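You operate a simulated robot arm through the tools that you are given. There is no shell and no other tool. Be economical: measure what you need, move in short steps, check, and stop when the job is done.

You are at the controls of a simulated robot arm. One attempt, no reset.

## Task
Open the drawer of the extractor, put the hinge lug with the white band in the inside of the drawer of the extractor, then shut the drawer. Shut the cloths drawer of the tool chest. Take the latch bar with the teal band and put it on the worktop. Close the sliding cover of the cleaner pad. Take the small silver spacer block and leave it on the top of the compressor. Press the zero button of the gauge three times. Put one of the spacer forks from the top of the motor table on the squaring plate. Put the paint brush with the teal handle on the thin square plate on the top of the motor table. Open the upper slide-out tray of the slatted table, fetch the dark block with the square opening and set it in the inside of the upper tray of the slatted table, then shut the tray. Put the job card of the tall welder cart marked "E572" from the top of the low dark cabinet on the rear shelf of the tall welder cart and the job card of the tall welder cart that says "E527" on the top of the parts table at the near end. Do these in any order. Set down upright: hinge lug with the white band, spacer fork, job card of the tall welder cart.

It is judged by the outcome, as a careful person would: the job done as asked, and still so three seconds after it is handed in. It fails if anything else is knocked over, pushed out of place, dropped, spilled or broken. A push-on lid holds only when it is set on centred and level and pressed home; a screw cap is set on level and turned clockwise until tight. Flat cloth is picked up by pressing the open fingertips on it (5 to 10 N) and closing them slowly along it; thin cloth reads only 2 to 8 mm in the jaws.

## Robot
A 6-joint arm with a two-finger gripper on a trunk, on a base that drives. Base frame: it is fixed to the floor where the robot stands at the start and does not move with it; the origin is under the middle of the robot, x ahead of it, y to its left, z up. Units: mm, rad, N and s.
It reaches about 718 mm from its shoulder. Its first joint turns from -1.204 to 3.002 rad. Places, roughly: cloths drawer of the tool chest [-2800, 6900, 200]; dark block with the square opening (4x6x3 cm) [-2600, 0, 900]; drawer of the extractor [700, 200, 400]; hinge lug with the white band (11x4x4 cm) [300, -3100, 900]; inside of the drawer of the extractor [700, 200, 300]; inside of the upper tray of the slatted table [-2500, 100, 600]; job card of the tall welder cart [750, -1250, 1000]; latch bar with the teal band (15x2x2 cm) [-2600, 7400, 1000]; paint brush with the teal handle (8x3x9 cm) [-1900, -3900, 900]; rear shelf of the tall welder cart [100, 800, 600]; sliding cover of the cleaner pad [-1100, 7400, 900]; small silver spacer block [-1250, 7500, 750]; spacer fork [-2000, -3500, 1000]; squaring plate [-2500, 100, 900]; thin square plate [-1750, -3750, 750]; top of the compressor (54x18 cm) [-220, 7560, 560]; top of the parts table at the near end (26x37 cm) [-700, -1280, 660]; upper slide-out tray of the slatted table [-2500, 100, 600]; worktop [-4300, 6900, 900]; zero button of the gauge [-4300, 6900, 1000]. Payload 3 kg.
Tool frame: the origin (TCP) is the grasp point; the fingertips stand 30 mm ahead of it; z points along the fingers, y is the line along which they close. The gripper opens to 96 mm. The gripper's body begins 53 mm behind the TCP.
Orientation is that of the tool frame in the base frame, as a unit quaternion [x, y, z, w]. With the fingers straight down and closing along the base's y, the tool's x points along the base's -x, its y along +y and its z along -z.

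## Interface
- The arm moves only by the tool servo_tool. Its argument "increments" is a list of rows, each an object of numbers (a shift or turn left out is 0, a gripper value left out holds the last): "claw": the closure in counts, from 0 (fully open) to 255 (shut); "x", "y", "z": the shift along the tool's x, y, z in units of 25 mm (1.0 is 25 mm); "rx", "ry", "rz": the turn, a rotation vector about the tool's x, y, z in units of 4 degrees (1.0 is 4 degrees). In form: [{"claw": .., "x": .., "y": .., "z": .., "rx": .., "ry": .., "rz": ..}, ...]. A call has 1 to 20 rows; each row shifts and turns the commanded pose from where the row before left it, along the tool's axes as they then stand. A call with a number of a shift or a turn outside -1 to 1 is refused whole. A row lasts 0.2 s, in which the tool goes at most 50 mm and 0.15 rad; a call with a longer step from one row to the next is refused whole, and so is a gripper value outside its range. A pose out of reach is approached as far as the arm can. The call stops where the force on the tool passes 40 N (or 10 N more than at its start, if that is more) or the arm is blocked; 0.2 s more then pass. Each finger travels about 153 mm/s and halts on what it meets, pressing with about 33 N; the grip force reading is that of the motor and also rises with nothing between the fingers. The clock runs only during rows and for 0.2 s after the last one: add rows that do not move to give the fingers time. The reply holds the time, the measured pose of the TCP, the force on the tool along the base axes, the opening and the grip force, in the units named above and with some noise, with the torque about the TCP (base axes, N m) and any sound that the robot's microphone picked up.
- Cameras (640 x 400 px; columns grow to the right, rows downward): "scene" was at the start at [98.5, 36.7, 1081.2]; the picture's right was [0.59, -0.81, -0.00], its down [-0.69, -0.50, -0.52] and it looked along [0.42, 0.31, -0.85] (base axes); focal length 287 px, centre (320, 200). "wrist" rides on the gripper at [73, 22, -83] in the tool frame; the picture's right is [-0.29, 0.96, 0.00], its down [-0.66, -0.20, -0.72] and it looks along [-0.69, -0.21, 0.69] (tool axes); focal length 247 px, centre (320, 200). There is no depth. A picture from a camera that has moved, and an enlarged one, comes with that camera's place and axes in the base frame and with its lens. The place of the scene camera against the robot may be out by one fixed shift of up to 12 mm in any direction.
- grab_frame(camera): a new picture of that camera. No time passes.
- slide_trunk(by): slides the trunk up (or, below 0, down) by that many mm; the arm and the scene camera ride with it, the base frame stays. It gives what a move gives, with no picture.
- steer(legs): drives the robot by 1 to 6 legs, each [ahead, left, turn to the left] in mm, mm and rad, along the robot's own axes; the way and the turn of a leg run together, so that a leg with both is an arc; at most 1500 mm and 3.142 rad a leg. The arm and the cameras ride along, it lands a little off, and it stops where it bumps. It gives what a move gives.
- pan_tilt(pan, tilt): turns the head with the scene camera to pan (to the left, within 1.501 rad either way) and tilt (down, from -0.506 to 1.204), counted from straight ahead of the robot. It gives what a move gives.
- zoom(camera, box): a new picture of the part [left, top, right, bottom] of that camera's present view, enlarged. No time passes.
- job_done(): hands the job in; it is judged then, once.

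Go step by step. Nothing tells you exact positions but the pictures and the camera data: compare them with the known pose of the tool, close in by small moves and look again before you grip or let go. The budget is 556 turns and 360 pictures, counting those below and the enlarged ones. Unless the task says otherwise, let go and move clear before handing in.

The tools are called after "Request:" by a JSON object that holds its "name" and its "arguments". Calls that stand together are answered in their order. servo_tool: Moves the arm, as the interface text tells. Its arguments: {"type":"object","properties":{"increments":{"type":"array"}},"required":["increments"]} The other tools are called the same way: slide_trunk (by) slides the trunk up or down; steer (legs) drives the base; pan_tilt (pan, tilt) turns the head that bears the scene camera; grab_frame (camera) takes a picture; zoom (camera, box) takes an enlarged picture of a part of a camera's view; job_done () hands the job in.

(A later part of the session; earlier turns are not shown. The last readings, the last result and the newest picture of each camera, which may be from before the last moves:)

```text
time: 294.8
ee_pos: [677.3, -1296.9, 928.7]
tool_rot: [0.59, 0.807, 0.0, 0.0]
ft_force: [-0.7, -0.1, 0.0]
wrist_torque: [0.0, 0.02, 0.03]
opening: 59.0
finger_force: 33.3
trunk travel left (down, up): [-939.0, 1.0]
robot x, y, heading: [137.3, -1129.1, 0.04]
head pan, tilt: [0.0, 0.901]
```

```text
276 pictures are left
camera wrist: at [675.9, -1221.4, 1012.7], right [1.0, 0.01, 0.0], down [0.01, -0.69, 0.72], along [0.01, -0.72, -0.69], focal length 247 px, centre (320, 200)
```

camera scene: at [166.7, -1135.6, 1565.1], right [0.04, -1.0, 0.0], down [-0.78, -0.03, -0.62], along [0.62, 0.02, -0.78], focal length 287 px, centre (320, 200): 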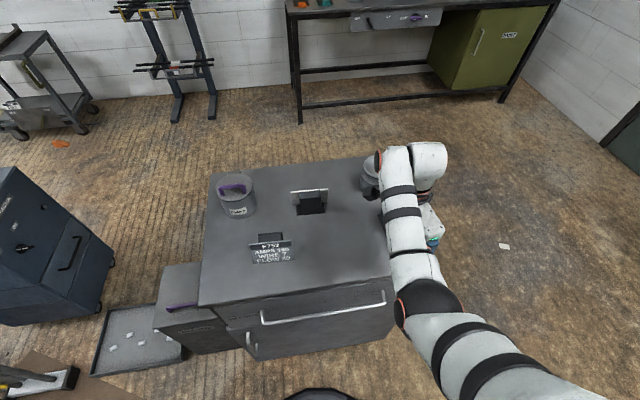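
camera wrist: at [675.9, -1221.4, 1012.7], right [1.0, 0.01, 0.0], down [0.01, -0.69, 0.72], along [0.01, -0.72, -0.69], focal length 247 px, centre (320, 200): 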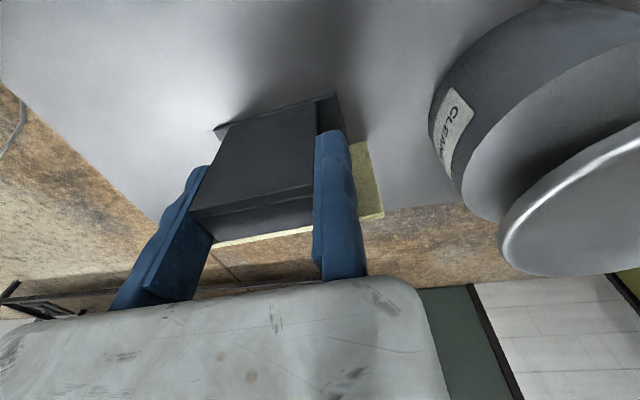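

Gripped at 59 mm. Lift and back away.

Request:
{"name": "servo_tool", "arguments": {"increments": [{"z": -0.5}, {"z": -1}, {"z": -1}, {"z": -0.8}]}}

Request:
{"name": "steer", "arguments": {"legs": [[-350, 0, 0]]}}

Request:
{"name": "grab_frame", "arguments": {"camera": "scene"}}

```text
time: 295.8
ee_pos: [677.6, -1297.6, 1013.0]
tool_rot: [0.591, 0.807, -0.001, 0.0]
ft_force: [-0.8, -0.2, 0.5]
wrist_torque: [0.04, 0.03, 0.01]
opening: 59.0
finger_force: 33.4
trunk travel left (down, up): [-939.0, 1.0]
robot x, y, heading: [139.2, -1127.7, 0.034]
head pan, tilt: [0.0, 0.901]
```

```text
time: 298.1
ee_pos: [321.3, -1311.7, 1012.4]
tool_rot: [0.592, 0.806, 0.0, -0.001]
ft_force: [-0.2, 0.1, -0.9]
wrist_torque: [0.02, 0.02, 0.04]
opening: 59.4
finger_force: 33.0
trunk travel left (down, up): [-939.0, 1.0]
robot x, y, heading: [-213.3, -1143.2, 0.032]
head pan, tilt: [0.0, 0.901]
```

```text
275 pictures are left
camera scene: at [-96.1, -1141.1, 1564.8], right [0.03, -1.0, 0.0], down [-0.78, -0.02, -0.62], along [0.62, 0.02, -0.78], focal length 287 px, centre (320, 200)
```

scene: 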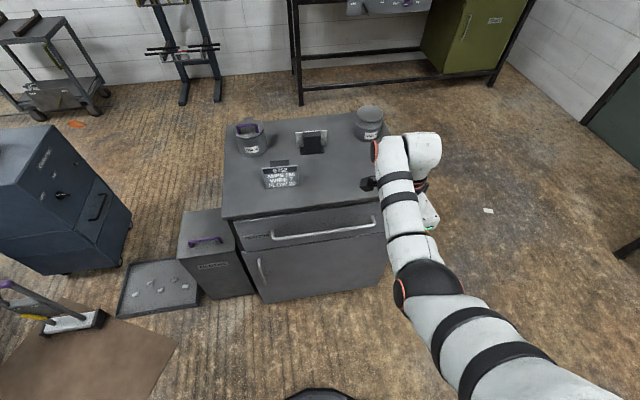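

Turn south and look at the parts table.

Request:
{"name": "steer", "arguments": {"legs": [[60, 0, 0], [0, 0, -1.6]]}}

Request:
{"name": "pan_tilt", "arguments": {"pan": -1.1, "tilt": 0.75}}

Request:
{"name": "grab_frame", "arguments": {"camera": "scene"}}

```text
time: 303.0
ee_pos: [-355.6, -1666.7, 1013.4]
tool_rot: [0.992, 0.124, -0.001, -0.001]
ft_force: [0.0, 0.3, -1.2]
wrist_torque: [-0.02, 0.0, 0.02]
opening: 59.1
finger_force: 33.1
trunk travel left (down, up): [-939.0, 1.0]
robot x, y, heading: [-155.8, -1139.0, -1.588]
head pan, tilt: [0.0, 0.901]
```

```text
time: 304.3
ee_pos: [-354.7, -1666.5, 1012.1]
tool_rot: [0.992, 0.124, -0.001, -0.002]
ft_force: [0.6, -0.7, -0.2]
wrist_torque: [-0.02, -0.01, 0.04]
opening: 58.8
finger_force: 33.0
trunk travel left (down, up): [-939.0, 1.0]
robot x, y, heading: [-158.2, -1139.2, -1.596]
head pan, tilt: [-1.1, 0.75]
```

```text
274 pictures are left
camera scene: at [-239.1, -1229.4, 1576.8], right [-0.44, 0.9, 0.0], down [0.61, 0.3, -0.73], along [-0.66, -0.32, -0.68], focal length 287 px, centre (320, 200)
```

scene: 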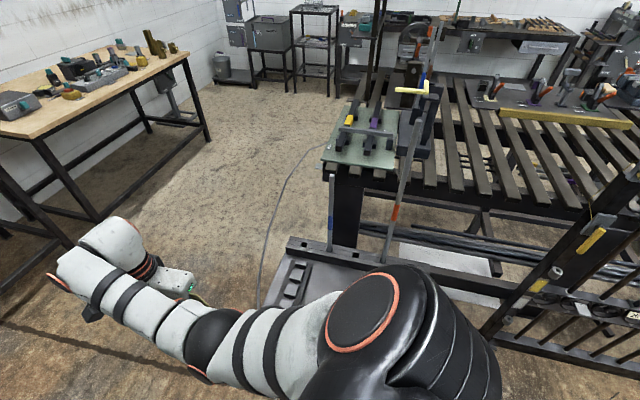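

Request:
{"name": "steer", "arguments": {"legs": [[500, 150, 0]]}}

Request:
{"name": "pan_tilt", "arguments": {"pan": -1.5, "tilt": 0.75}}

Request:
{"name": "grab_frame", "arguments": {"camera": "scene"}}

```text
time: 307.3
ee_pos: [-214.4, -2165.5, 1013.6]
tool_rot: [0.992, 0.127, 0.0, 0.0]
ft_force: [0.1, 0.1, -0.8]
wrist_torque: [-0.03, 0.0, -0.01]
opening: 59.1
finger_force: 33.5
trunk travel left (down, up): [-939.0, 1.0]
robot x, y, heading: [-17.0, -1640.0, -1.582]
head pan, tilt: [-1.1, 0.75]
```

```text
time: 308.2
ee_pos: [-214.2, -2166.7, 1012.9]
tool_rot: [0.992, 0.128, -0.001, -0.001]
ft_force: [0.0, -0.1, -0.7]
wrist_torque: [-0.05, 0.02, -0.04]
opening: 58.8
finger_force: 33.2
trunk travel left (down, up): [-939.0, 1.0]
robot x, y, heading: [-18.6, -1636.3, -1.583]
head pan, tilt: [-1.499, 0.75]
```

```text
273 pictures are left
camera scene: at [-108.8, -1696.8, 1576.8], right [-0.06, 1.0, 0.0], down [0.68, 0.04, -0.73], along [-0.73, -0.04, -0.68], focal length 287 px, centre (320, 200)
```

scene: 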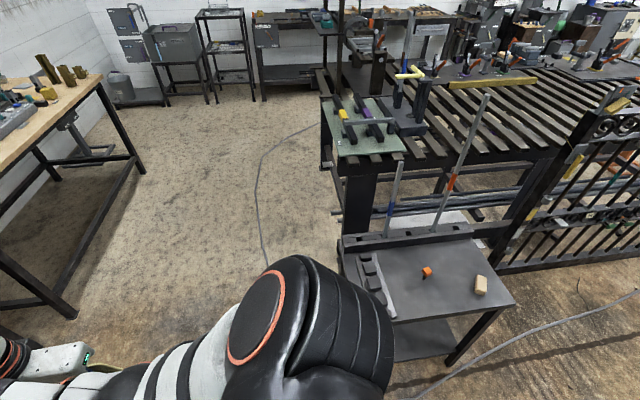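

The parts table's free spot between screw and block is ≈(-680,-1245). Turn west and approach from the east.

Request:
{"name": "steer", "arguments": {"legs": [[0, 0, -1.56], [0, -195, 0], [100, 0, 0]]}}

Request:
{"name": "pan_tilt", "arguments": {"pan": 0.0, "tilt": 0.85}}

Request:
{"name": "grab_frame", "arguments": {"camera": "scene"}}

```text
time: 314.4
ee_pos: [-639.0, -1235.7, 1013.1]
tool_rot: [0.787, -0.617, 0.0, 0.0]
ft_force: [-0.2, 0.9, -0.2]
wrist_torque: [0.01, 0.02, -0.02]
opening: 58.8
finger_force: 32.9
trunk travel left (down, up): [-939.0, 1.0]
robot x, y, heading: [-114.5, -1440.0, 3.115]
head pan, tilt: [-1.499, 0.75]
```

```text
time: 316.0
ee_pos: [-640.3, -1236.5, 1012.3]
tool_rot: [0.787, -0.617, 0.001, -0.001]
ft_force: [0.0, 0.0, -0.9]
wrist_torque: [0.0, -0.01, -0.01]
opening: 58.9
finger_force: 33.4
trunk travel left (down, up): [-939.0, 1.0]
robot x, y, heading: [-114.8, -1439.8, 3.109]
head pan, tilt: [0.0, 0.85]
```

```text
272 pictures are left
camera scene: at [-249.0, -1438.9, 1568.8], right [0.03, 1.0, 0.0], down [0.75, -0.02, -0.66], along [-0.66, 0.02, -0.75], focal length 287 px, centre (320, 200)
```

scene: 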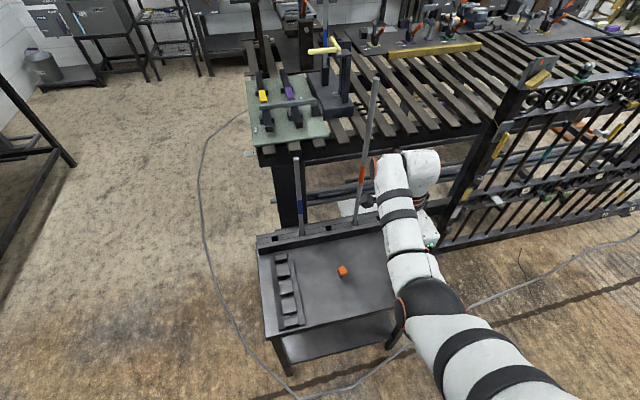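

Request:
{"name": "steer", "arguments": {"legs": [[85, 15, 0]]}}

Request:
{"name": "servo_tool", "arguments": {"increments": [{"rz": 1}, {"rz": 1}, {"rz": 0.8}]}}

Request:
{"name": "slide_trunk", "arguments": {"by": -210}}

Request:
{"name": "grab_frame", "arguments": {"camera": "wrist"}}

Request:
{"name": "grab_frame", "arguments": {"camera": "scene"}}

```text
time: 317.1
ee_pos: [-723.1, -1249.4, 1013.5]
tool_rot: [0.787, -0.617, 0.0, 0.0]
ft_force: [0.0, -0.3, -1.0]
wrist_torque: [-0.01, 0.03, 0.01]
opening: 59.0
finger_force: 33.0
trunk travel left (down, up): [-939.0, 1.0]
robot x, y, heading: [-201.6, -1451.9, 3.112]
head pan, tilt: [0.0, 0.85]
```

```text
time: 317.9
ee_pos: [-725.4, -1247.2, 1012.4]
tool_rot: [0.722, -0.692, 0.002, 0.0]
ft_force: [0.8, -0.7, 0.1]
wrist_torque: [-0.03, 0.04, 0.0]
opening: 59.0
finger_force: 32.9
trunk travel left (down, up): [-939.0, 1.0]
robot x, y, heading: [-199.1, -1450.9, 3.111]
head pan, tilt: [0.0, 0.85]
```

```text
time: 320.1
ee_pos: [-725.6, -1248.2, 802.9]
tool_rot: [0.723, -0.691, 0.0, -0.001]
ft_force: [-0.3, 0.3, -0.7]
wrist_torque: [-0.02, 0.03, -0.01]
opening: 59.3
finger_force: 32.9
trunk travel left (down, up): [-729.0, 211.0]
robot x, y, heading: [-196.2, -1457.1, 3.112]
head pan, tilt: [0.0, 0.85]
```

```text
271 pictures are left
camera wrist: at [-745.2, -1323.7, 886.3], right [-0.97, 0.25, 0.0], down [0.17, 0.67, 0.72], along [0.18, 0.7, -0.69], focal length 247 px, centre (320, 200)
```

wrist: 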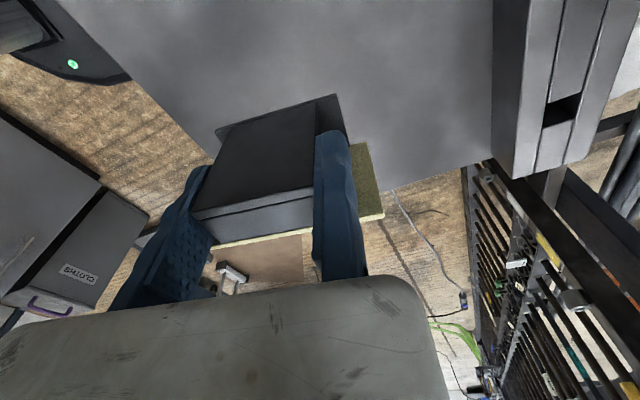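

```text
270 pictures are left
camera scene: at [-334.7, -1451.4, 1358.8], right [0.03, 1.0, 0.0], down [0.75, -0.02, -0.66], along [-0.66, 0.02, -0.75], focal length 287 px, centre (320, 200)
```

scene: 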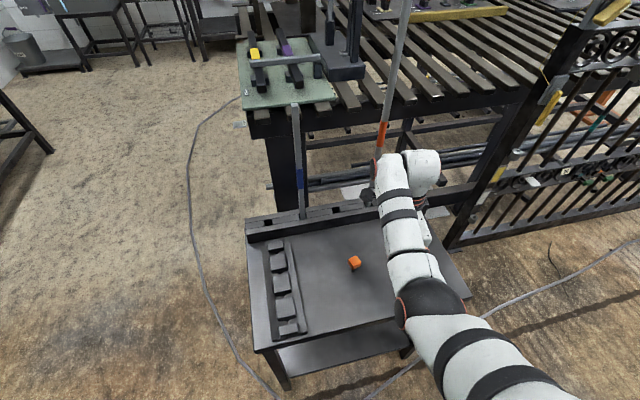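

Card is over the free spot. Lower until contact.

Request:
{"name": "servo_tool", "arguments": {"increments": [{"z": 0.6}, {"z": 0.6}, {"z": 0.4}, {"z": 0.3}, {"z": 0.2}, {"z": 0.2}, {"z": 0.2}, {"z": 0.2}, {"z": 0.2}, {"z": 0.2}]}}

```text
time: 322.3
ee_pos: [-725.0, -1248.5, 730.1]
tool_rot: [0.723, -0.691, -0.003, 0.0]
ft_force: [-1.4, -1.3, 22.5]
wrist_torque: [-0.02, -1.36, -0.03]
opening: 58.9
finger_force: 32.4
trunk travel left (down, up): [-729.0, 211.0]
robot x, y, heading: [-204.2, -1453.7, 3.111]
head pan, tilt: [0.0, 0.85]
```

Contact. Ease off, open and raise.

Request:
{"name": "servo_tool", "arguments": {"increments": [{"z": -0.05}, {"claw": 80}, {"claw": 60}, {"claw": 50, "y": 0.15}, {"z": -0.6}, {"z": -1}, {"z": -1}]}}

Request:
{"name": "grab_frame", "arguments": {"camera": "wrist"}}

```text
time: 323.9
ee_pos: [-728.8, -1247.3, 791.4]
tool_rot: [0.723, -0.691, 0.001, 0.0]
ft_force: [0.6, 0.2, -0.2]
wrist_torque: [-0.01, 0.0, 0.0]
opening: 77.2
finger_force: 0.1
trunk travel left (down, up): [-729.0, 211.0]
robot x, y, heading: [-201.1, -1452.0, 3.113]
head pan, tilt: [0.0, 0.85]
```

```text
269 pictures are left
camera wrist: at [-748.5, -1323.1, 874.8], right [-0.97, 0.25, 0.0], down [0.17, 0.67, 0.72], along [0.18, 0.7, -0.69], focal length 247 px, centre (320, 200)
```

wrist: 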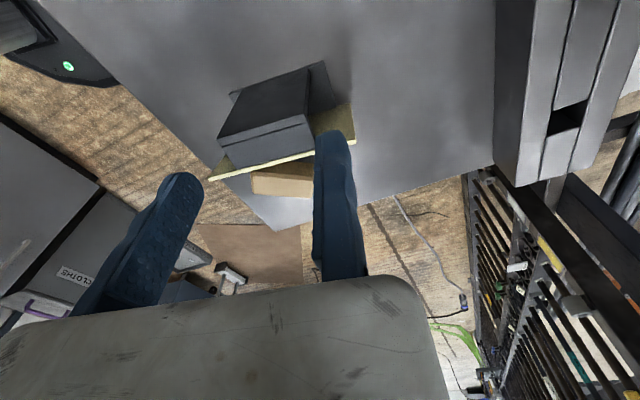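

Card E527 stands on the parts table. Now for E572: raise, back off, turn the tool, and go to the cabinet's west side facing east.

Request:
{"name": "slide_trunk", "arguments": {"by": 211}}

Request:
{"name": "steer", "arguments": {"legs": [[-150, 0, 0], [0, 0, 3.141], [-100, 0, 0], [0, 596, 0]]}}

Request:
{"name": "servo_tool", "arguments": {"increments": [{"rz": -1, "claw": 0}, {"rz": -1}, {"rz": -1}, {"rz": -1}, {"rz": -1}, {"rz": -1}, {"rz": -1}, {"rz": -1}, {"rz": -1}, {"rz": -1}, {"rz": -1}, {"rz": -1}, {"rz": -1}, {"rz": -1}, {"rz": -1}, {"rz": -1}, {"rz": -1}, {"rz": -1}, {"rz": -1}, {"rz": -1}]}}

Request:
{"name": "grab_frame", "arguments": {"camera": "scene"}}

```text
time: 326.2
ee_pos: [-728.9, -1247.1, 1002.1]
tool_rot: [0.723, -0.691, 0.0, 0.0]
ft_force: [-0.1, 0.0, -0.2]
wrist_torque: [0.01, -0.04, -0.04]
opening: 77.5
finger_force: 0.0
trunk travel left (down, up): [-940.0, 0.0]
robot x, y, heading: [-200.4, -1451.3, 3.11]
head pan, tilt: [0.0, 0.85]
```

```text
time: 338.7
ee_pos: [390.1, -1034.3, 1002.0]
tool_rot: [0.678, 0.735, 0.0, 0.0]
ft_force: [-0.3, 0.4, -0.8]
wrist_torque: [-0.02, 0.02, -0.03]
opening: 77.0
finger_force: 0.0
trunk travel left (down, up): [-940.0, 0.0]
robot x, y, heading: [-146.6, -849.4, 0.005]
head pan, tilt: [0.0, 0.85]
```

```text
time: 342.9
ee_pos: [389.4, -1034.8, 1001.6]
tool_rot: [0.047, 0.999, 0.0, -0.002]
ft_force: [-0.7, -0.7, 0.6]
wrist_torque: [-0.03, 0.01, 0.02]
opening: 96.0
finger_force: 0.0
trunk travel left (down, up): [-940.0, 0.0]
robot x, y, heading: [-149.0, -852.2, 0.004]
head pan, tilt: [0.0, 0.85]
```

```text
268 pictures are left
camera scene: at [-24.1, -851.9, 1569.6], right [0.0, -1.0, 0.0], down [-0.75, 0.0, -0.66], along [0.66, 0.0, -0.75], focal length 287 px, centre (320, 200)
```

scene: 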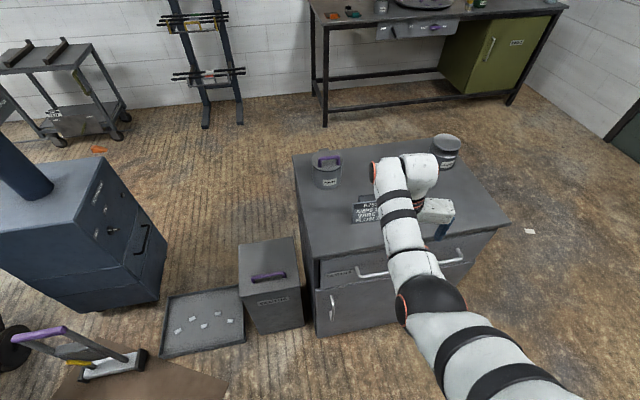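

Request:
{"name": "servo_tool", "arguments": {"increments": [{"rz": -1, "z": -0.5}, {"rz": -1, "z": -0.4}]}}

Request:
{"name": "steer", "arguments": {"legs": [[200, -5, 0]]}}

Request:
{"name": "grab_frame", "arguments": {"camera": "wrist"}}

```text
time: 343.5
ee_pos: [390.3, -1033.4, 1024.9]
tool_rot: [-0.022, 1.0, 0.0, -0.002]
ft_force: [-1.0, -0.3, -0.2]
wrist_torque: [0.01, -0.02, -0.02]
opening: 96.0
finger_force: 0.1
trunk travel left (down, up): [-940.0, 0.0]
robot x, y, heading: [-147.3, -845.0, 0.002]
head pan, tilt: [0.0, 0.85]
```

```text
time: 345.1
ee_pos: [590.0, -1036.1, 1025.0]
tool_rot: [-0.024, 1.0, 0.0, -0.001]
ft_force: [0.7, -0.3, -0.7]
wrist_torque: [0.0, -0.03, 0.01]
opening: 95.9
finger_force: 0.2
trunk travel left (down, up): [-940.0, 0.0]
robot x, y, heading: [54.2, -851.5, 0.005]
head pan, tilt: [0.0, 0.85]
```

```text
267 pictures are left
camera wrist: at [514.4, -1018.2, 1108.3], right [0.25, 0.97, 0.0], down [0.67, -0.17, 0.72], along [0.7, -0.18, -0.69], focal length 247 px, centre (320, 200)
```

wrist: 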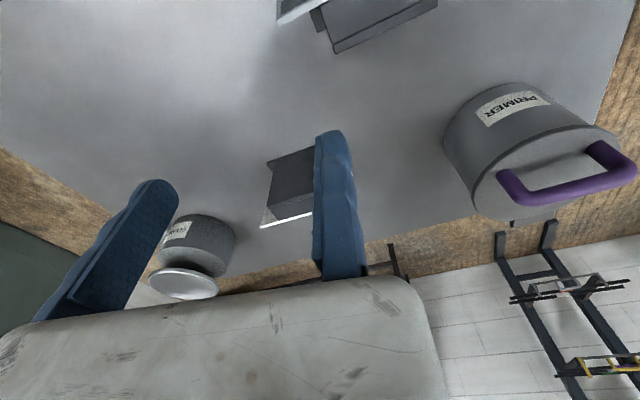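

Request:
{"name": "steer", "arguments": {"legs": [[88, -8, 0]]}}

Request:
{"name": "servo_tool", "arguments": {"increments": [{"z": 0.6}, {"z": 0.6}, {"z": 0.6}]}}

Request:
{"name": "grab_frame", "arguments": {"camera": "wrist"}}

```text
time: 346.2
ee_pos: [678.1, -1042.3, 1024.3]
tool_rot: [-0.024, 1.0, 0.0, 0.0]
ft_force: [-0.1, -0.1, -0.2]
wrist_torque: [-0.01, -0.02, -0.01]
opening: 96.1
finger_force: 0.1
trunk travel left (down, up): [-940.0, 0.0]
robot x, y, heading: [144.4, -861.7, 0.015]
head pan, tilt: [0.0, 0.85]
```

```text
time: 347.0
ee_pos: [681.0, -1043.8, 977.9]
tool_rot: [-0.025, 1.0, 0.0, -0.002]
ft_force: [1.2, 0.0, -0.3]
wrist_torque: [0.0, 0.02, -0.01]
opening: 96.1
finger_force: 0.1
trunk travel left (down, up): [-940.0, 0.0]
robot x, y, heading: [139.0, -862.3, 0.01]
head pan, tilt: [0.0, 0.85]
```

```text
266 pictures are left
camera wrist: at [605.9, -1024.9, 1062.3], right [0.25, 0.97, 0.0], down [0.67, -0.17, 0.72], along [0.7, -0.18, -0.69], focal length 247 px, centre (320, 200)
```

wrist: 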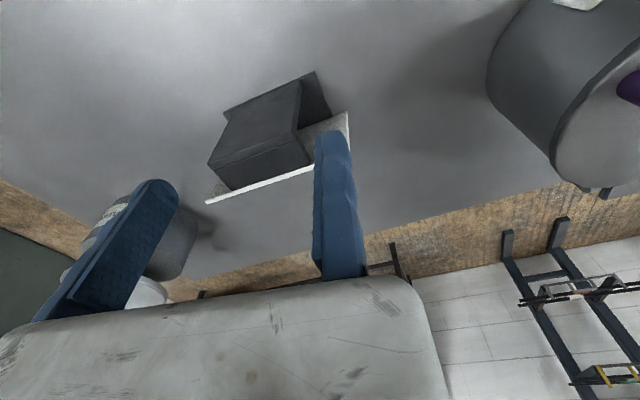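

Request:
{"name": "servo_tool", "arguments": {"increments": [{"z": 0.5}, {"z": 0.5}, {"z": 0.5}, {"z": 0.5}]}}

Request:
{"name": "grab_frame", "arguments": {"camera": "wrist"}}

```text
time: 348.0
ee_pos: [679.0, -1043.5, 929.3]
tool_rot: [-0.024, 1.0, 0.0, -0.001]
ft_force: [0.3, -1.2, -0.6]
wrist_torque: [0.01, 0.01, 0.02]
opening: 96.2
finger_force: 0.0
trunk travel left (down, up): [-940.0, 0.0]
robot x, y, heading: [142.4, -861.9, 0.007]
head pan, tilt: [0.0, 0.85]
```

```text
265 pictures are left
camera wrist: at [603.9, -1025.9, 1012.0], right [0.25, 0.97, 0.0], down [0.67, -0.17, 0.72], along [0.7, -0.18, -0.69], focal length 247 px, centre (320, 200)
```

wrist: 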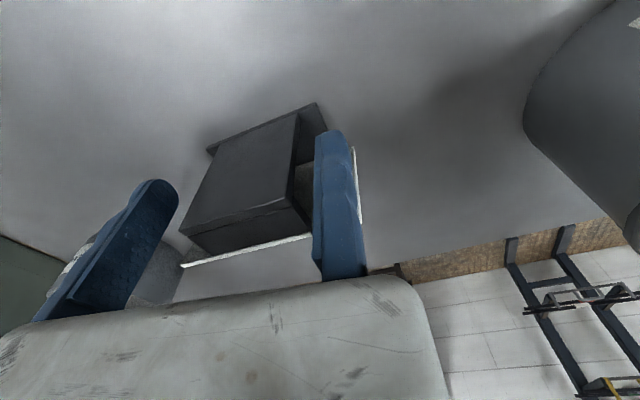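

Request:
{"name": "servo_tool", "arguments": {"increments": [{"claw": 60}, {"claw": 80}, {"claw": 100}, {"claw": 120}, {"claw": 160}, {"claw": 220}, {"claw": 220}]}}

Request:
{"name": "servo_tool", "arguments": {"increments": [{"z": -0.5}, {"z": -1}, {"z": -1}, {"z": -1}]}}

Request:
{"name": "grab_frame", "arguments": {"camera": "wrist"}}

```text
time: 349.6
ee_pos: [677.7, -1044.2, 929.2]
tool_rot: [-0.024, 1.0, 0.001, -0.001]
ft_force: [0.5, -0.5, 2.0]
wrist_torque: [-0.08, -0.03, 0.04]
opening: 58.9
finger_force: 33.4
trunk travel left (down, up): [-940.0, 0.0]
robot x, y, heading: [143.9, -859.4, 0.012]
head pan, tilt: [0.0, 0.85]
```

```text
time: 350.6
ee_pos: [678.6, -1043.0, 1018.1]
tool_rot: [-0.023, 1.0, -0.001, -0.001]
ft_force: [-0.5, -0.2, -0.7]
wrist_torque: [0.02, 0.0, -0.03]
opening: 59.0
finger_force: 33.0
trunk travel left (down, up): [-940.0, 0.0]
robot x, y, heading: [143.7, -859.7, 0.007]
head pan, tilt: [0.0, 0.85]
```

```text
264 pictures are left
camera wrist: at [603.0, -1025.0, 1101.2], right [0.25, 0.97, 0.0], down [0.67, -0.17, 0.72], along [0.7, -0.18, -0.69], focal length 247 px, centre (320, 200)
```

wrist: 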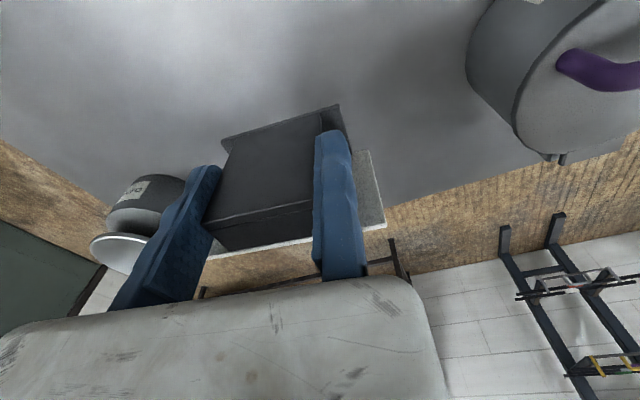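

Held. Sidestep south to clear card E752, then back away west.

Request:
{"name": "servo_tool", "arguments": {"increments": [{"z": -0.4}, {"z": -0.3}]}}

Request:
{"name": "steer", "arguments": {"legs": [[0, -140, 0], [-450, 0, 0]]}}

Request:
{"name": "pan_tilt", "arguments": {"pan": 1.3, "tilt": 0.5}}

Request:
{"name": "grab_frame", "arguments": {"camera": "scene"}}

```text
time: 351.2
ee_pos: [679.0, -1042.2, 1035.0]
tool_rot: [-0.024, 1.0, 0.0, -0.001]
ft_force: [0.2, 0.6, 0.2]
wrist_torque: [0.03, 0.0, -0.01]
opening: 59.1
finger_force: 33.0
trunk travel left (down, up): [-940.0, 0.0]
robot x, y, heading: [143.9, -859.8, 0.01]
head pan, tilt: [0.0, 0.85]
```

```text
time: 354.8
ee_pos: [234.4, -1183.7, 1033.5]
tool_rot: [-0.024, 1.0, 0.0, -0.001]
ft_force: [-1.0, -0.5, -0.9]
wrist_torque: [0.01, 0.02, 0.01]
opening: 59.3
finger_force: 33.1
trunk travel left (down, up): [-940.0, 0.0]
robot x, y, heading: [-301.1, -1001.5, 0.007]
head pan, tilt: [0.0, 0.85]
```

```text
time: 356.3
ee_pos: [234.9, -1184.8, 1034.6]
tool_rot: [-0.024, 1.0, 0.0, -0.001]
ft_force: [0.6, 0.3, -0.8]
wrist_torque: [0.04, 0.01, 0.01]
opening: 58.8
finger_force: 32.9
trunk travel left (down, up): [-940.0, 0.0]
robot x, y, heading: [-308.4, -1004.3, 0.003]
head pan, tilt: [1.3, 0.499]
```

```text
263 pictures are left
camera scene: at [-234.8, -917.1, 1599.6], right [0.97, -0.26, 0.0], down [-0.13, -0.46, -0.88], along [0.23, 0.85, -0.48], focal length 287 px, centre (320, 200)
```

scene: 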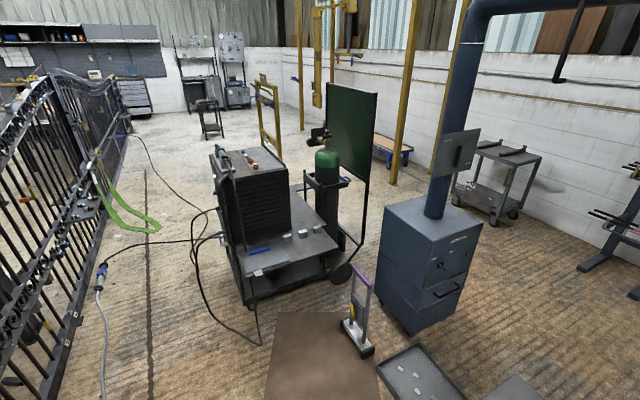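

Request:
{"name": "zoom", "arguments": {"camera": "scene", "box": [190, 120, 390, 310]}}

```text
2.11 times, centred on (290, 215) of scene
camera zoom: at [-234.8, -917.1, 1599.6], right [0.97, -0.26, 0.0], down [-0.13, -0.46, -0.88], along [0.23, 0.85, -0.48], focal length 604 px, centre (383, 168)
```

zoom: 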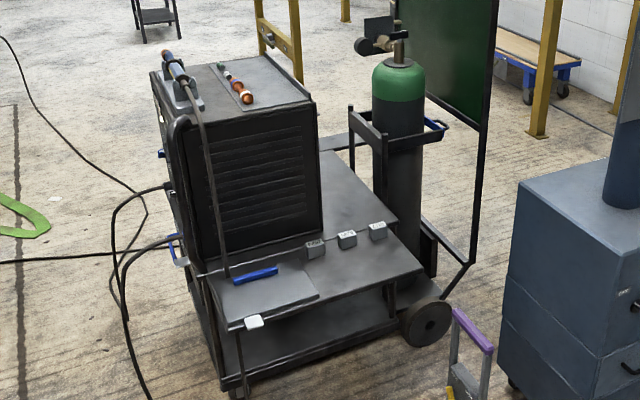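

The rear shelf seems to be the deck strip east of the welder box (≈(90,780)). I'll come nearer from the south to look.

Request:
{"name": "steer", "arguments": {"legs": [[0, 0, 1.57], [700, -180, 0]]}}

Request:
{"name": "pan_tilt", "arguments": {"pan": 0.0, "tilt": 0.6}}

Request:
{"name": "grab_frame", "arguments": {"camera": "scene"}}

```text
time: 364.1
ee_pos: [66.1, 241.8, 1034.1]
tool_rot: [0.721, -0.693, 0.001, 0.0]
ft_force: [0.1, 0.7, 0.1]
wrist_torque: [0.0, 0.03, 0.0]
opening: 59.3
finger_force: 33.0
trunk travel left (down, up): [-940.0, 0.0]
robot x, y, heading: [-121.8, -296.8, 1.572]
head pan, tilt: [1.3, 0.499]
```

```text
time: 365.6
ee_pos: [66.6, 240.2, 1033.9]
tool_rot: [0.721, -0.693, 0.0, 0.0]
ft_force: [0.2, -0.2, -0.8]
wrist_torque: [-0.03, 0.01, 0.01]
opening: 58.9
finger_force: 32.3
trunk travel left (down, up): [-940.0, 0.0]
robot x, y, heading: [-122.5, -296.4, 1.566]
head pan, tilt: [0.0, 0.6]
```

```text
261 pictures are left
camera scene: at [-127.2, -159.1, 1590.5], right [1.0, 0.0, 0.0], down [0.0, -0.57, -0.82], along [0.0, 0.82, -0.57], focal length 287 px, centre (320, 200)
```

scene: 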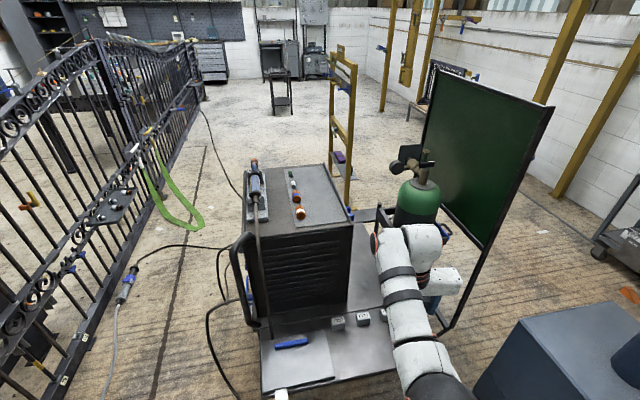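

The arm hides the shelf; I'll swing it aside by turning the base a bit and look again.

Request:
{"name": "steer", "arguments": {"legs": [[0, 0, -0.7]]}}

Request:
{"name": "pan_tilt", "arguments": {"pan": 0.7, "tilt": 0.65}}

Request:
{"name": "zoom", "arguments": {"camera": "scene", "box": [220, 100, 540, 400]}}

```text
time: 367.8
ee_pos: [361.7, 3.6, 1033.6]
tool_rot: [-0.448, 0.894, 0.0, -0.001]
ft_force: [0.2, -0.1, -1.7]
wrist_torque: [0.01, 0.05, 0.01]
opening: 59.0
finger_force: 33.5
trunk travel left (down, up): [-940.0, 0.0]
robot x, y, heading: [-120.7, -294.3, 0.892]
head pan, tilt: [0.0, 0.6]
```

```text
time: 368.9
ee_pos: [361.9, 3.4, 1035.6]
tool_rot: [-0.448, 0.894, 0.0, -0.001]
ft_force: [-0.8, 1.0, -2.2]
wrist_torque: [0.0, 0.04, 0.01]
opening: 58.8
finger_force: 32.8
trunk travel left (down, up): [-940.0, 0.0]
robot x, y, heading: [-119.7, -294.9, 0.884]
head pan, tilt: [0.7, 0.649]
```

```text
1.33 times, centred on (380, 250) of scene
camera zoom: at [-96.7, -172.0, 1586.2], right [1.0, 0.02, 0.0], down [0.01, -0.6, -0.8], along [-0.01, 0.8, -0.6], focal length 382 px, centre (240, 133)
```

zoom: 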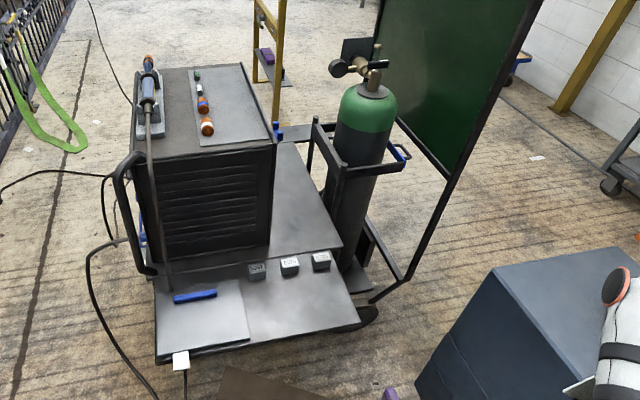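

Clear view: the rear shelf's free strip is x≈0..200, y≈550..950 beside the welder box. I'll turn back, rotate the tool so the card's length runs along y, and approach.

Request:
{"name": "steer", "arguments": {"legs": [[0, 0, 0.686]]}}

Request:
{"name": "servo_tool", "arguments": {"increments": [{"rz": 1}, {"rz": 1}, {"rz": 1}, {"rz": 1}, {"rz": 1}, {"rz": 1}, {"rz": 1}, {"rz": 1}, {"rz": 1}, {"rz": 1}, {"rz": 1}, {"rz": 1}, {"rz": 1}, {"rz": 1}, {"rz": 1}, {"rz": 1}, {"rz": 1}, {"rz": 1}, {"rz": 1}, {"rz": 1}]}}

Request:
{"name": "steer", "arguments": {"legs": [[290, -62, 0]]}}

Request:
{"name": "pan_tilt", "arguments": {"pan": 0.0, "tilt": 1.15}}

Request:
{"name": "grab_frame", "arguments": {"camera": "scene"}}

```text
time: 371.1
ee_pos: [61.1, 242.6, 1034.0]
tool_rot: [0.724, -0.69, 0.001, 0.0]
ft_force: [0.1, 0.0, 0.3]
wrist_torque: [-0.04, 0.04, -0.02]
opening: 59.1
finger_force: 33.4
trunk travel left (down, up): [-940.0, 0.0]
robot x, y, heading: [-116.0, -297.1, 1.582]
head pan, tilt: [0.7, 0.649]
```

```text
time: 375.3
ee_pos: [62.0, 242.0, 1033.9]
tool_rot: [-0.111, 0.994, -0.001, 0.001]
ft_force: [-0.3, 0.1, 0.1]
wrist_torque: [0.01, 0.02, 0.02]
opening: 59.0
finger_force: 33.1
trunk travel left (down, up): [-940.0, 0.0]
robot x, y, heading: [-116.2, -291.3, 1.58]
head pan, tilt: [0.7, 0.649]
```

```text
time: 377.3
ee_pos: [119.0, 531.2, 1035.1]
tool_rot: [-0.114, 0.994, 0.0, 0.001]
ft_force: [0.3, 0.3, -0.5]
wrist_torque: [0.03, -0.01, 0.03]
opening: 58.9
finger_force: 33.4
trunk travel left (down, up): [-940.0, 0.0]
robot x, y, heading: [-58.3, -2.6, 1.583]
head pan, tilt: [0.7, 0.649]
```

```text
time: 378.4
ee_pos: [119.1, 530.7, 1035.2]
tool_rot: [-0.113, 0.994, -0.001, 0.0]
ft_force: [0.1, 0.6, -1.4]
wrist_torque: [0.04, 0.04, 0.04]
opening: 58.9
finger_force: 32.8
trunk travel left (down, up): [-940.0, 0.0]
robot x, y, heading: [-58.1, -7.8, 1.582]
head pan, tilt: [0.0, 1.15]
```

```text
259 pictures are left
camera scene: at [-68.7, 100.6, 1548.9], right [1.0, 0.01, 0.0], down [0.01, -0.91, -0.41], along [-0.01, 0.41, -0.91], focal length 287 px, centre (320, 200)
```

scene: 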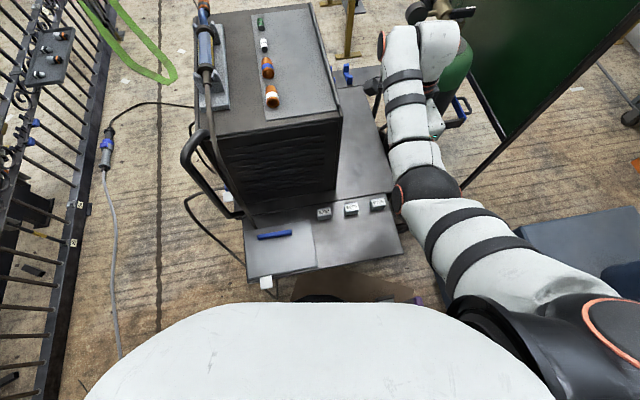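

Request:
{"name": "servo_tool", "arguments": {"increments": [{"rz": 1}, {"rz": 1}, {"rz": 1.0}, {"y": 0.5}, {"y": 0.5}]}}

Request:
{"name": "servo_tool", "arguments": {"increments": [{"y": 0.5, "z": 0.5}, {"y": 0.5, "z": 0.5}]}}

```text
time: 379.6
ee_pos: [119.3, 558.0, 1032.3]
tool_rot: [-0.009, 1.0, -0.001, 0.0]
ft_force: [-0.2, 0.5, -0.5]
wrist_torque: [0.03, -0.02, -0.01]
opening: 59.1
finger_force: 32.8
trunk travel left (down, up): [-940.0, 0.0]
robot x, y, heading: [-60.5, -4.4, 1.583]
head pan, tilt: [0.0, 1.15]
```

```text
time: 380.2
ee_pos: [122.3, 569.7, 1012.8]
tool_rot: [-0.009, 1.0, 0.0, 0.0]
ft_force: [0.3, 0.3, -1.1]
wrist_torque: [0.03, 0.03, -0.03]
opening: 58.9
finger_force: 32.6
out of reach, approached as far as the arm can: row 2
trunk travel left (down, up): [-940.0, 0.0]
robot x, y, heading: [-66.4, -6.2, 1.581]
head pan, tilt: [0.0, 1.15]
```

The slot beside the welder is tight for a vertical tool. Plan: set the card briefly on the cart's free front plate, regrip it with the tool pitched forward, then carry it north onto the rear shelf. First turn the tool back.

Request:
{"name": "servo_tool", "arguments": {"increments": [{"y": -0.8}, {"y": -0.8}, {"rz": -1}, {"rz": -1}, {"rz": -1}, {"rz": -1}, {"rz": -1}, {"rz": -1}, {"rz": -1}, {"rz": -1}, {"rz": -1}, {"rz": -1}, {"rz": -1}, {"rz": -1}, {"rz": -1}, {"rz": -1}, {"rz": -1}, {"rz": -1}, {"rz": -1}, {"rz": -1}]}}

Request:
{"name": "servo_tool", "arguments": {"increments": [{"rz": -1}, {"rz": -1}, {"rz": -1}, {"rz": -1}, {"x": 0.5}, {"x": 0.5}, {"x": 0.5}]}}

Request:
{"name": "steer", "arguments": {"legs": [[-90, 45, 0]]}}

Request:
{"name": "slide_trunk", "arguments": {"by": -290}}

Request:
{"name": "grab_frame", "arguments": {"camera": "scene"}}

Request:
{"name": "grab_frame", "arguments": {"camera": "wrist"}}

```text
time: 384.4
ee_pos: [121.2, 530.8, 1012.6]
tool_rot: [-0.596, 0.803, -0.001, -0.001]
ft_force: [-0.1, -0.2, 0.4]
wrist_torque: [-0.03, 0.01, 0.02]
opening: 58.9
finger_force: 32.9
trunk travel left (down, up): [-940.0, 0.0]
robot x, y, heading: [-62.6, -4.5, 1.583]
head pan, tilt: [0.0, 1.15]
```

```text
time: 386.0
ee_pos: [121.9, 493.4, 1012.7]
tool_rot: [-0.701, 0.713, 0.0, -0.001]
ft_force: [0.0, 0.2, -0.4]
wrist_torque: [0.01, 0.03, 0.01]
opening: 58.9
finger_force: 33.1
trunk travel left (down, up): [-940.0, 0.0]
robot x, y, heading: [-62.6, -6.3, 1.581]
head pan, tilt: [0.0, 1.15]
```

```text
time: 387.1
ee_pos: [77.6, 405.2, 1012.8]
tool_rot: [-0.701, 0.713, -0.002, -0.001]
ft_force: [-0.5, -0.2, 0.2]
wrist_torque: [-0.02, 0.02, 0.02]
opening: 59.1
finger_force: 32.9
trunk travel left (down, up): [-940.0, 0.0]
robot x, y, heading: [-105.7, -96.8, 1.585]
head pan, tilt: [0.0, 1.15]
```

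```text
time: 390.1
ee_pos: [76.6, 403.6, 723.1]
tool_rot: [-0.701, 0.713, 0.0, -0.001]
ft_force: [0.1, 0.5, -0.8]
wrist_torque: [-0.01, 0.02, -0.02]
opening: 59.0
finger_force: 32.7
trunk travel left (down, up): [-650.0, 290.0]
robot x, y, heading: [-106.0, -96.1, 1.584]
head pan, tilt: [0.0, 1.15]
```

```text
258 pictures are left
camera scene: at [-112.2, 10.9, 1258.8], right [1.0, 0.01, 0.0], down [0.01, -0.91, -0.41], along [-0.01, 0.41, -0.91], focal length 287 px, centre (320, 200)
```

scene: 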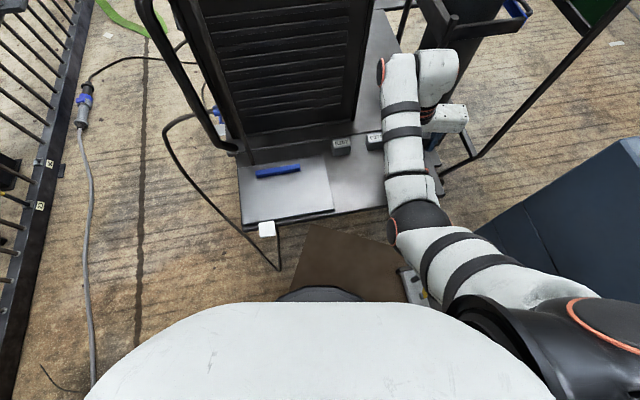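

```text
257 pictures are left
camera wrist: at [52.5, 329.8, 806.6], right [-0.95, 0.31, 0.0], down [0.21, 0.66, 0.72], along [0.22, 0.69, -0.69], focal length 247 px, centre (320, 200)
```

wrist: 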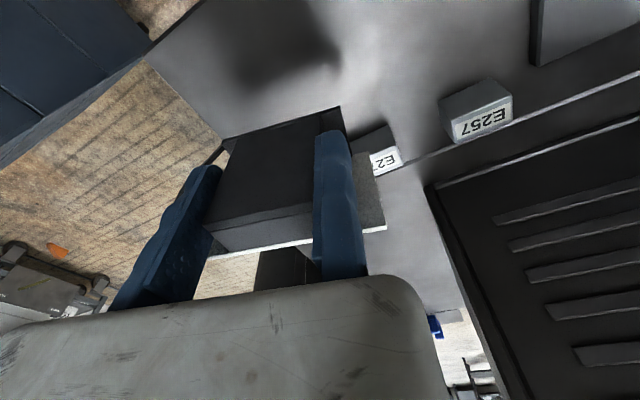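

Card is above the free front plate. Lower to contact.

Request:
{"name": "servo_tool", "arguments": {"increments": [{"z": 0.5}, {"z": 0.4}, {"z": 0.2}, {"z": 0.2}, {"z": 0.2}, {"z": 0.2}, {"z": 0.2}, {"z": 0.2}, {"z": 0.2}]}}

```text
time: 392.1
ee_pos: [77.1, 405.3, 666.1]
tool_rot: [-0.701, 0.713, -0.002, -0.002]
ft_force: [-0.2, 0.0, -0.3]
wrist_torque: [0.03, 0.01, -0.02]
opening: 59.1
finger_force: 32.6
trunk travel left (down, up): [-650.0, 290.0]
robot x, y, heading: [-102.4, -96.5, 1.585]
head pan, tilt: [0.0, 1.15]
```

Request:
{"name": "servo_tool", "arguments": {"increments": [{"z": 0.2}, {"z": 0.2}, {"z": 0.2}, {"z": 0.2}, {"z": 0.2}, {"z": 0.2}, {"z": 0.2}, {"z": 0.2}]}}

Request:
{"name": "grab_frame", "arguments": {"camera": "wrist"}}

```text
time: 393.9
ee_pos: [78.0, 402.7, 629.6]
tool_rot: [-0.702, 0.712, 0.002, 0.002]
ft_force: [-0.7, -0.8, 18.9]
wrist_torque: [0.0, -0.12, 0.04]
opening: 59.0
finger_force: 33.6
trunk travel left (down, up): [-650.0, 290.0]
robot x, y, heading: [-101.1, -94.8, 1.584]
head pan, tilt: [0.0, 1.15]
```

```text
256 pictures are left
camera wrist: at [52.3, 328.9, 711.8], right [-0.95, 0.31, 0.0], down [0.21, 0.65, 0.73], along [0.23, 0.69, -0.69], focal length 247 px, centre (320, 200)
```

wrist: 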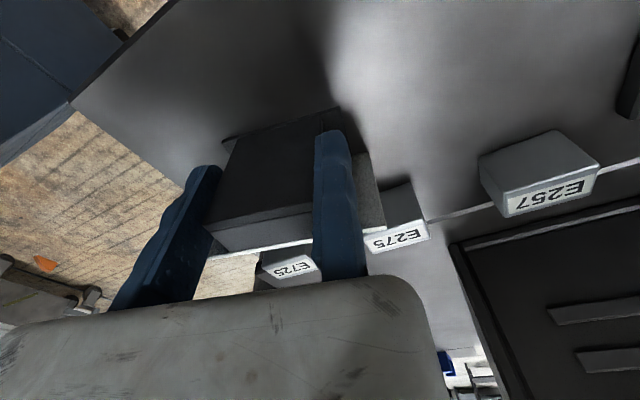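

Standing on the front plate (z≈550). Release, raise slightly, pitch the tool 44° forward.

Request:
{"name": "servo_tool", "arguments": {"increments": [{"z": -0.06}, {"claw": 60}, {"claw": 30, "y": 0.2}, {"z": -0.8}, {"x": 0.45}, {"ry": -1}, {"ry": -1}, {"ry": -1}, {"ry": -1}, {"ry": -1}, {"ry": -1}, {"ry": -1}, {"ry": -1}, {"ry": -1}, {"ry": -1}, {"ry": -1}]}}

Request:
{"name": "grab_frame", "arguments": {"camera": "wrist"}}

Request:
{"name": "grab_frame", "arguments": {"camera": "scene"}}

```text
time: 397.3
ee_pos: [71.1, 391.2, 647.1]
tool_rot: [-0.65, 0.661, 0.262, 0.267]
ft_force: [0.5, 0.0, 0.4]
wrist_torque: [0.02, -0.01, -0.01]
opening: 85.0
finger_force: 0.0
trunk travel left (down, up): [-650.0, 290.0]
robot x, y, heading: [-106.8, -95.3, 1.584]
head pan, tilt: [0.0, 1.15]
```

```text
255 pictures are left
camera wrist: at [46.5, 280.6, 656.5], right [-0.95, 0.23, 0.2], down [0.2, -0.03, 0.98], along [0.23, 0.97, -0.02], focal length 247 px, centre (320, 200)
```

wrist: 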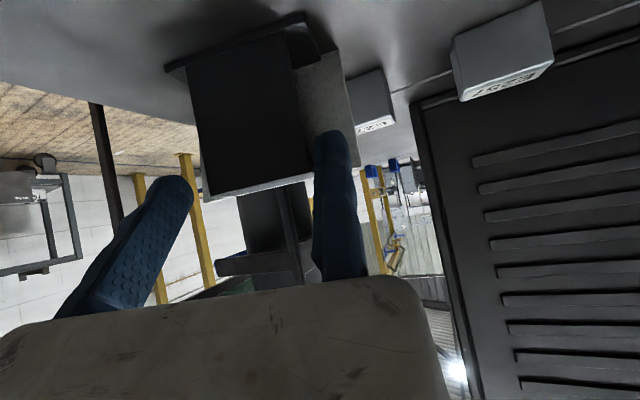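

```text
254 pictures are left
camera scene: at [-112.2, 10.6, 1258.8], right [1.0, 0.01, 0.0], down [0.01, -0.91, -0.41], along [-0.01, 0.41, -0.91], focal length 287 px, centre (320, 200)
```

scene: 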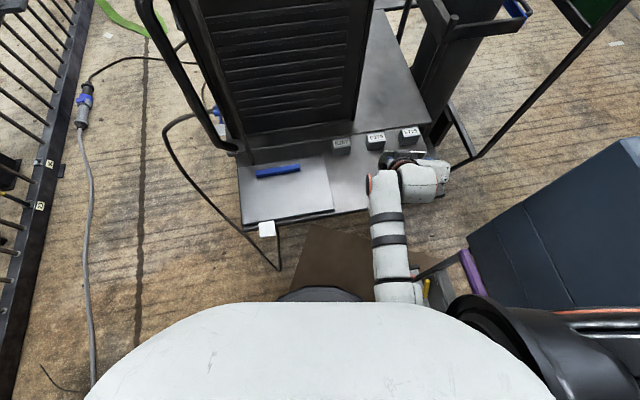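

Good alignment: the block is between the jaws. Close and lift.

Request:
{"name": "servo_tool", "arguments": {"increments": [{"claw": 60}, {"claw": 80}, {"claw": 100}, {"claw": 140}, {"claw": 220}, {"claw": 220}]}}

Request:
{"name": "slide_trunk", "arguments": {"by": 170}}

Request:
{"name": "grab_frame", "arguments": {"camera": "wrist"}}

Request:
{"name": "grab_frame", "arguments": {"camera": "scene"}}

```text
time: 398.7
ee_pos: [72.5, 391.8, 646.8]
tool_rot: [-0.651, 0.661, 0.262, 0.266]
ft_force: [0.4, 0.2, 0.2]
wrist_torque: [0.04, 0.02, -0.03]
opening: 59.1
finger_force: 33.0
trunk travel left (down, up): [-650.0, 290.0]
robot x, y, heading: [-100.6, -93.7, 1.58]
head pan, tilt: [0.0, 1.15]
```

```text
time: 400.6
ee_pos: [71.3, 392.2, 816.6]
tool_rot: [-0.651, 0.661, 0.262, 0.267]
ft_force: [0.8, 0.0, -1.1]
wrist_torque: [-0.03, 0.01, -0.01]
opening: 59.2
finger_force: 32.9
trunk travel left (down, up): [-820.0, 120.0]
robot x, y, heading: [-103.2, -94.9, 1.583]
head pan, tilt: [0.0, 1.15]
```

```text
253 pictures are left
camera wrist: at [46.5, 280.7, 826.3], right [-0.95, 0.23, 0.2], down [0.2, -0.03, 0.98], along [0.23, 0.97, -0.02], focal length 247 px, centre (320, 200)
```

wrist: 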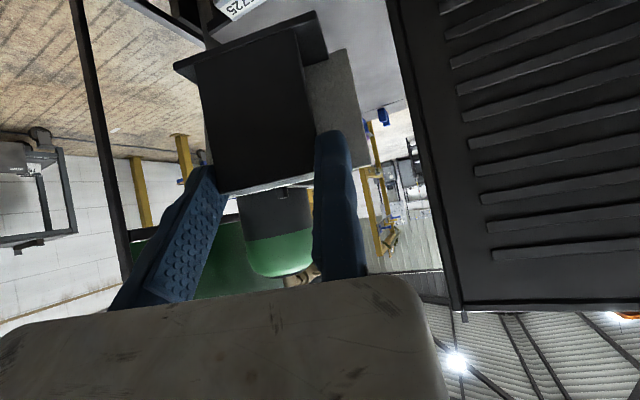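

```text
252 pictures are left
camera scene: at [-112.1, 11.0, 1428.8], right [1.0, 0.01, 0.0], down [0.01, -0.91, -0.41], along [-0.01, 0.41, -0.91], focal length 287 px, centre (320, 200)
```

scene: 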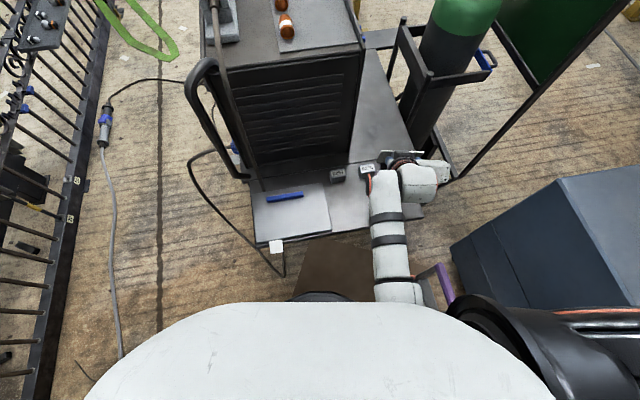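

The card hangs level. The cage is farther than thought, so the strip is free. Drive ahead and extend the arm north.

Request:
{"name": "steer", "arguments": {"legs": [[110, -12, 0]]}}

Request:
{"name": "servo_tool", "arguments": {"increments": [{"z": 0.55, "x": -0.55}, {"z": 0.55, "x": -0.55}, {"z": 0.55, "x": -0.55}, {"z": 0.55, "x": -0.55}, {"z": 0.55, "x": -0.55}, {"z": 0.55, "x": -0.55}]}}

Request:
{"name": "grab_frame", "arguments": {"camera": "wrist"}}

Request:
{"name": "grab_frame", "arguments": {"camera": "scene"}}

```text
time: 401.8
ee_pos: [82.4, 502.9, 817.5]
tool_rot: [-0.65, 0.662, 0.262, 0.267]
ft_force: [-0.4, 0.1, -0.9]
wrist_torque: [0.0, 0.01, 0.01]
opening: 59.0
finger_force: 33.1
trunk travel left (down, up): [-820.0, 120.0]
robot x, y, heading: [-93.4, 14.9, 1.587]
head pan, tilt: [0.0, 1.15]
```

```text
time: 403.2
ee_pos: [84.7, 620.7, 814.7]
tool_rot: [-0.651, 0.662, 0.261, 0.265]
ft_force: [0.0, 0.5, -0.9]
wrist_torque: [-0.02, 0.03, -0.02]
opening: 58.9
finger_force: 33.0
trunk travel left (down, up): [-820.0, 120.0]
robot x, y, heading: [-92.2, 15.7, 1.582]
head pan, tilt: [0.0, 1.15]
```

```text
251 pictures are left
camera wrist: at [59.2, 508.7, 823.4], right [-0.95, 0.23, 0.2], down [0.2, -0.03, 0.98], along [0.23, 0.97, -0.02], focal length 247 px, centre (320, 200)
```

wrist: 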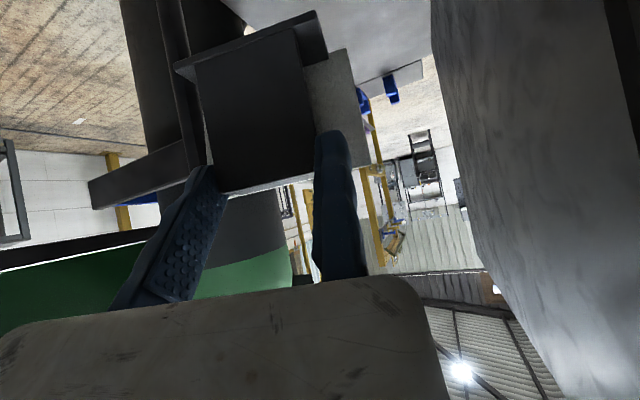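

```text
250 pictures are left
camera scene: at [-101.5, 122.9, 1428.7], right [1.0, 0.01, 0.0], down [0.01, -0.91, -0.41], along [-0.01, 0.41, -0.91], focal length 287 px, centre (320, 200)
```

scene: 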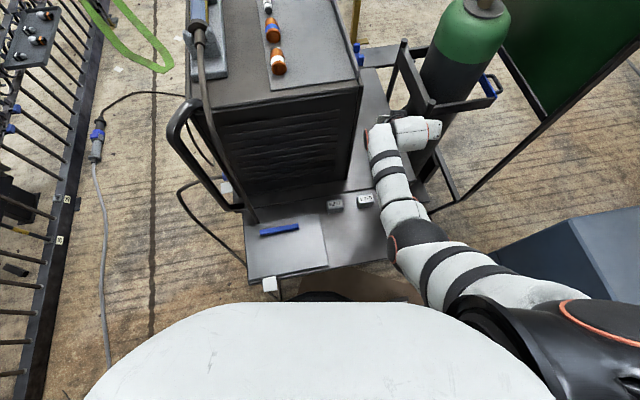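

Now lower towards the rear shelf.

Request:
{"name": "slide_trunk", "arguments": {"by": -105}}

Request:
{"name": "servo_tool", "arguments": {"increments": [{"z": 0.14, "x": 0.145}, {"z": 0.14, "x": 0.145}, {"z": 0.14, "x": 0.145}, {"z": 0.14, "x": 0.145}, {"z": 0.14, "x": 0.145}, {"z": 0.14, "x": 0.145}, {"z": 0.14, "x": 0.145}, {"z": 0.14, "x": 0.145}, {"z": 0.14, "x": 0.145}, {"z": 0.14, "x": 0.145}, {"z": 0.14, "x": 0.145}, {"z": 0.14, "x": 0.145}]}}

Request:
{"name": "grab_frame", "arguments": {"camera": "wrist"}}

```text
time: 404.6
ee_pos: [85.2, 618.6, 709.9]
tool_rot: [-0.651, 0.661, 0.262, 0.266]
ft_force: [-0.7, -1.6, -1.2]
wrist_torque: [-0.03, 0.04, -0.03]
opening: 58.9
finger_force: 33.5
trunk travel left (down, up): [-715.0, 225.0]
robot x, y, heading: [-92.1, 15.8, 1.578]
head pan, tilt: [0.0, 1.15]
```

```text
time: 407.1
ee_pos: [83.7, 614.7, 651.5]
tool_rot: [-0.651, 0.661, 0.262, 0.266]
ft_force: [-0.6, 0.3, -0.8]
wrist_torque: [-0.03, -0.01, 0.02]
opening: 58.9
finger_force: 33.2
out of reach, approached as far as the arm can: row 12
trunk travel left (down, up): [-715.0, 225.0]
robot x, y, heading: [-92.7, 15.9, 1.588]
head pan, tilt: [0.0, 1.15]
```

```text
249 pictures are left
camera wrist: at [58.7, 503.0, 660.9], right [-0.95, 0.23, 0.2], down [0.2, -0.03, 0.98], along [0.23, 0.97, -0.02], focal length 247 px, centre (320, 200)
```

wrist: 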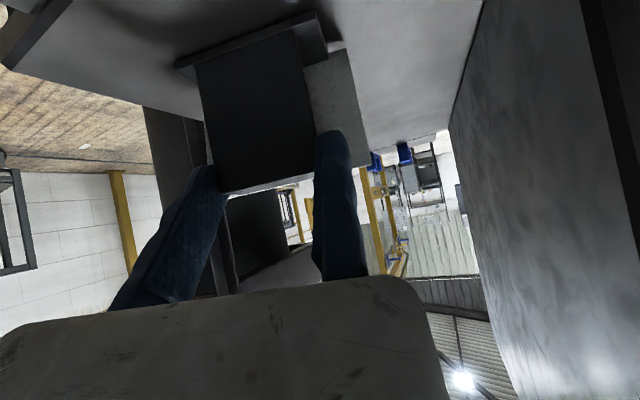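

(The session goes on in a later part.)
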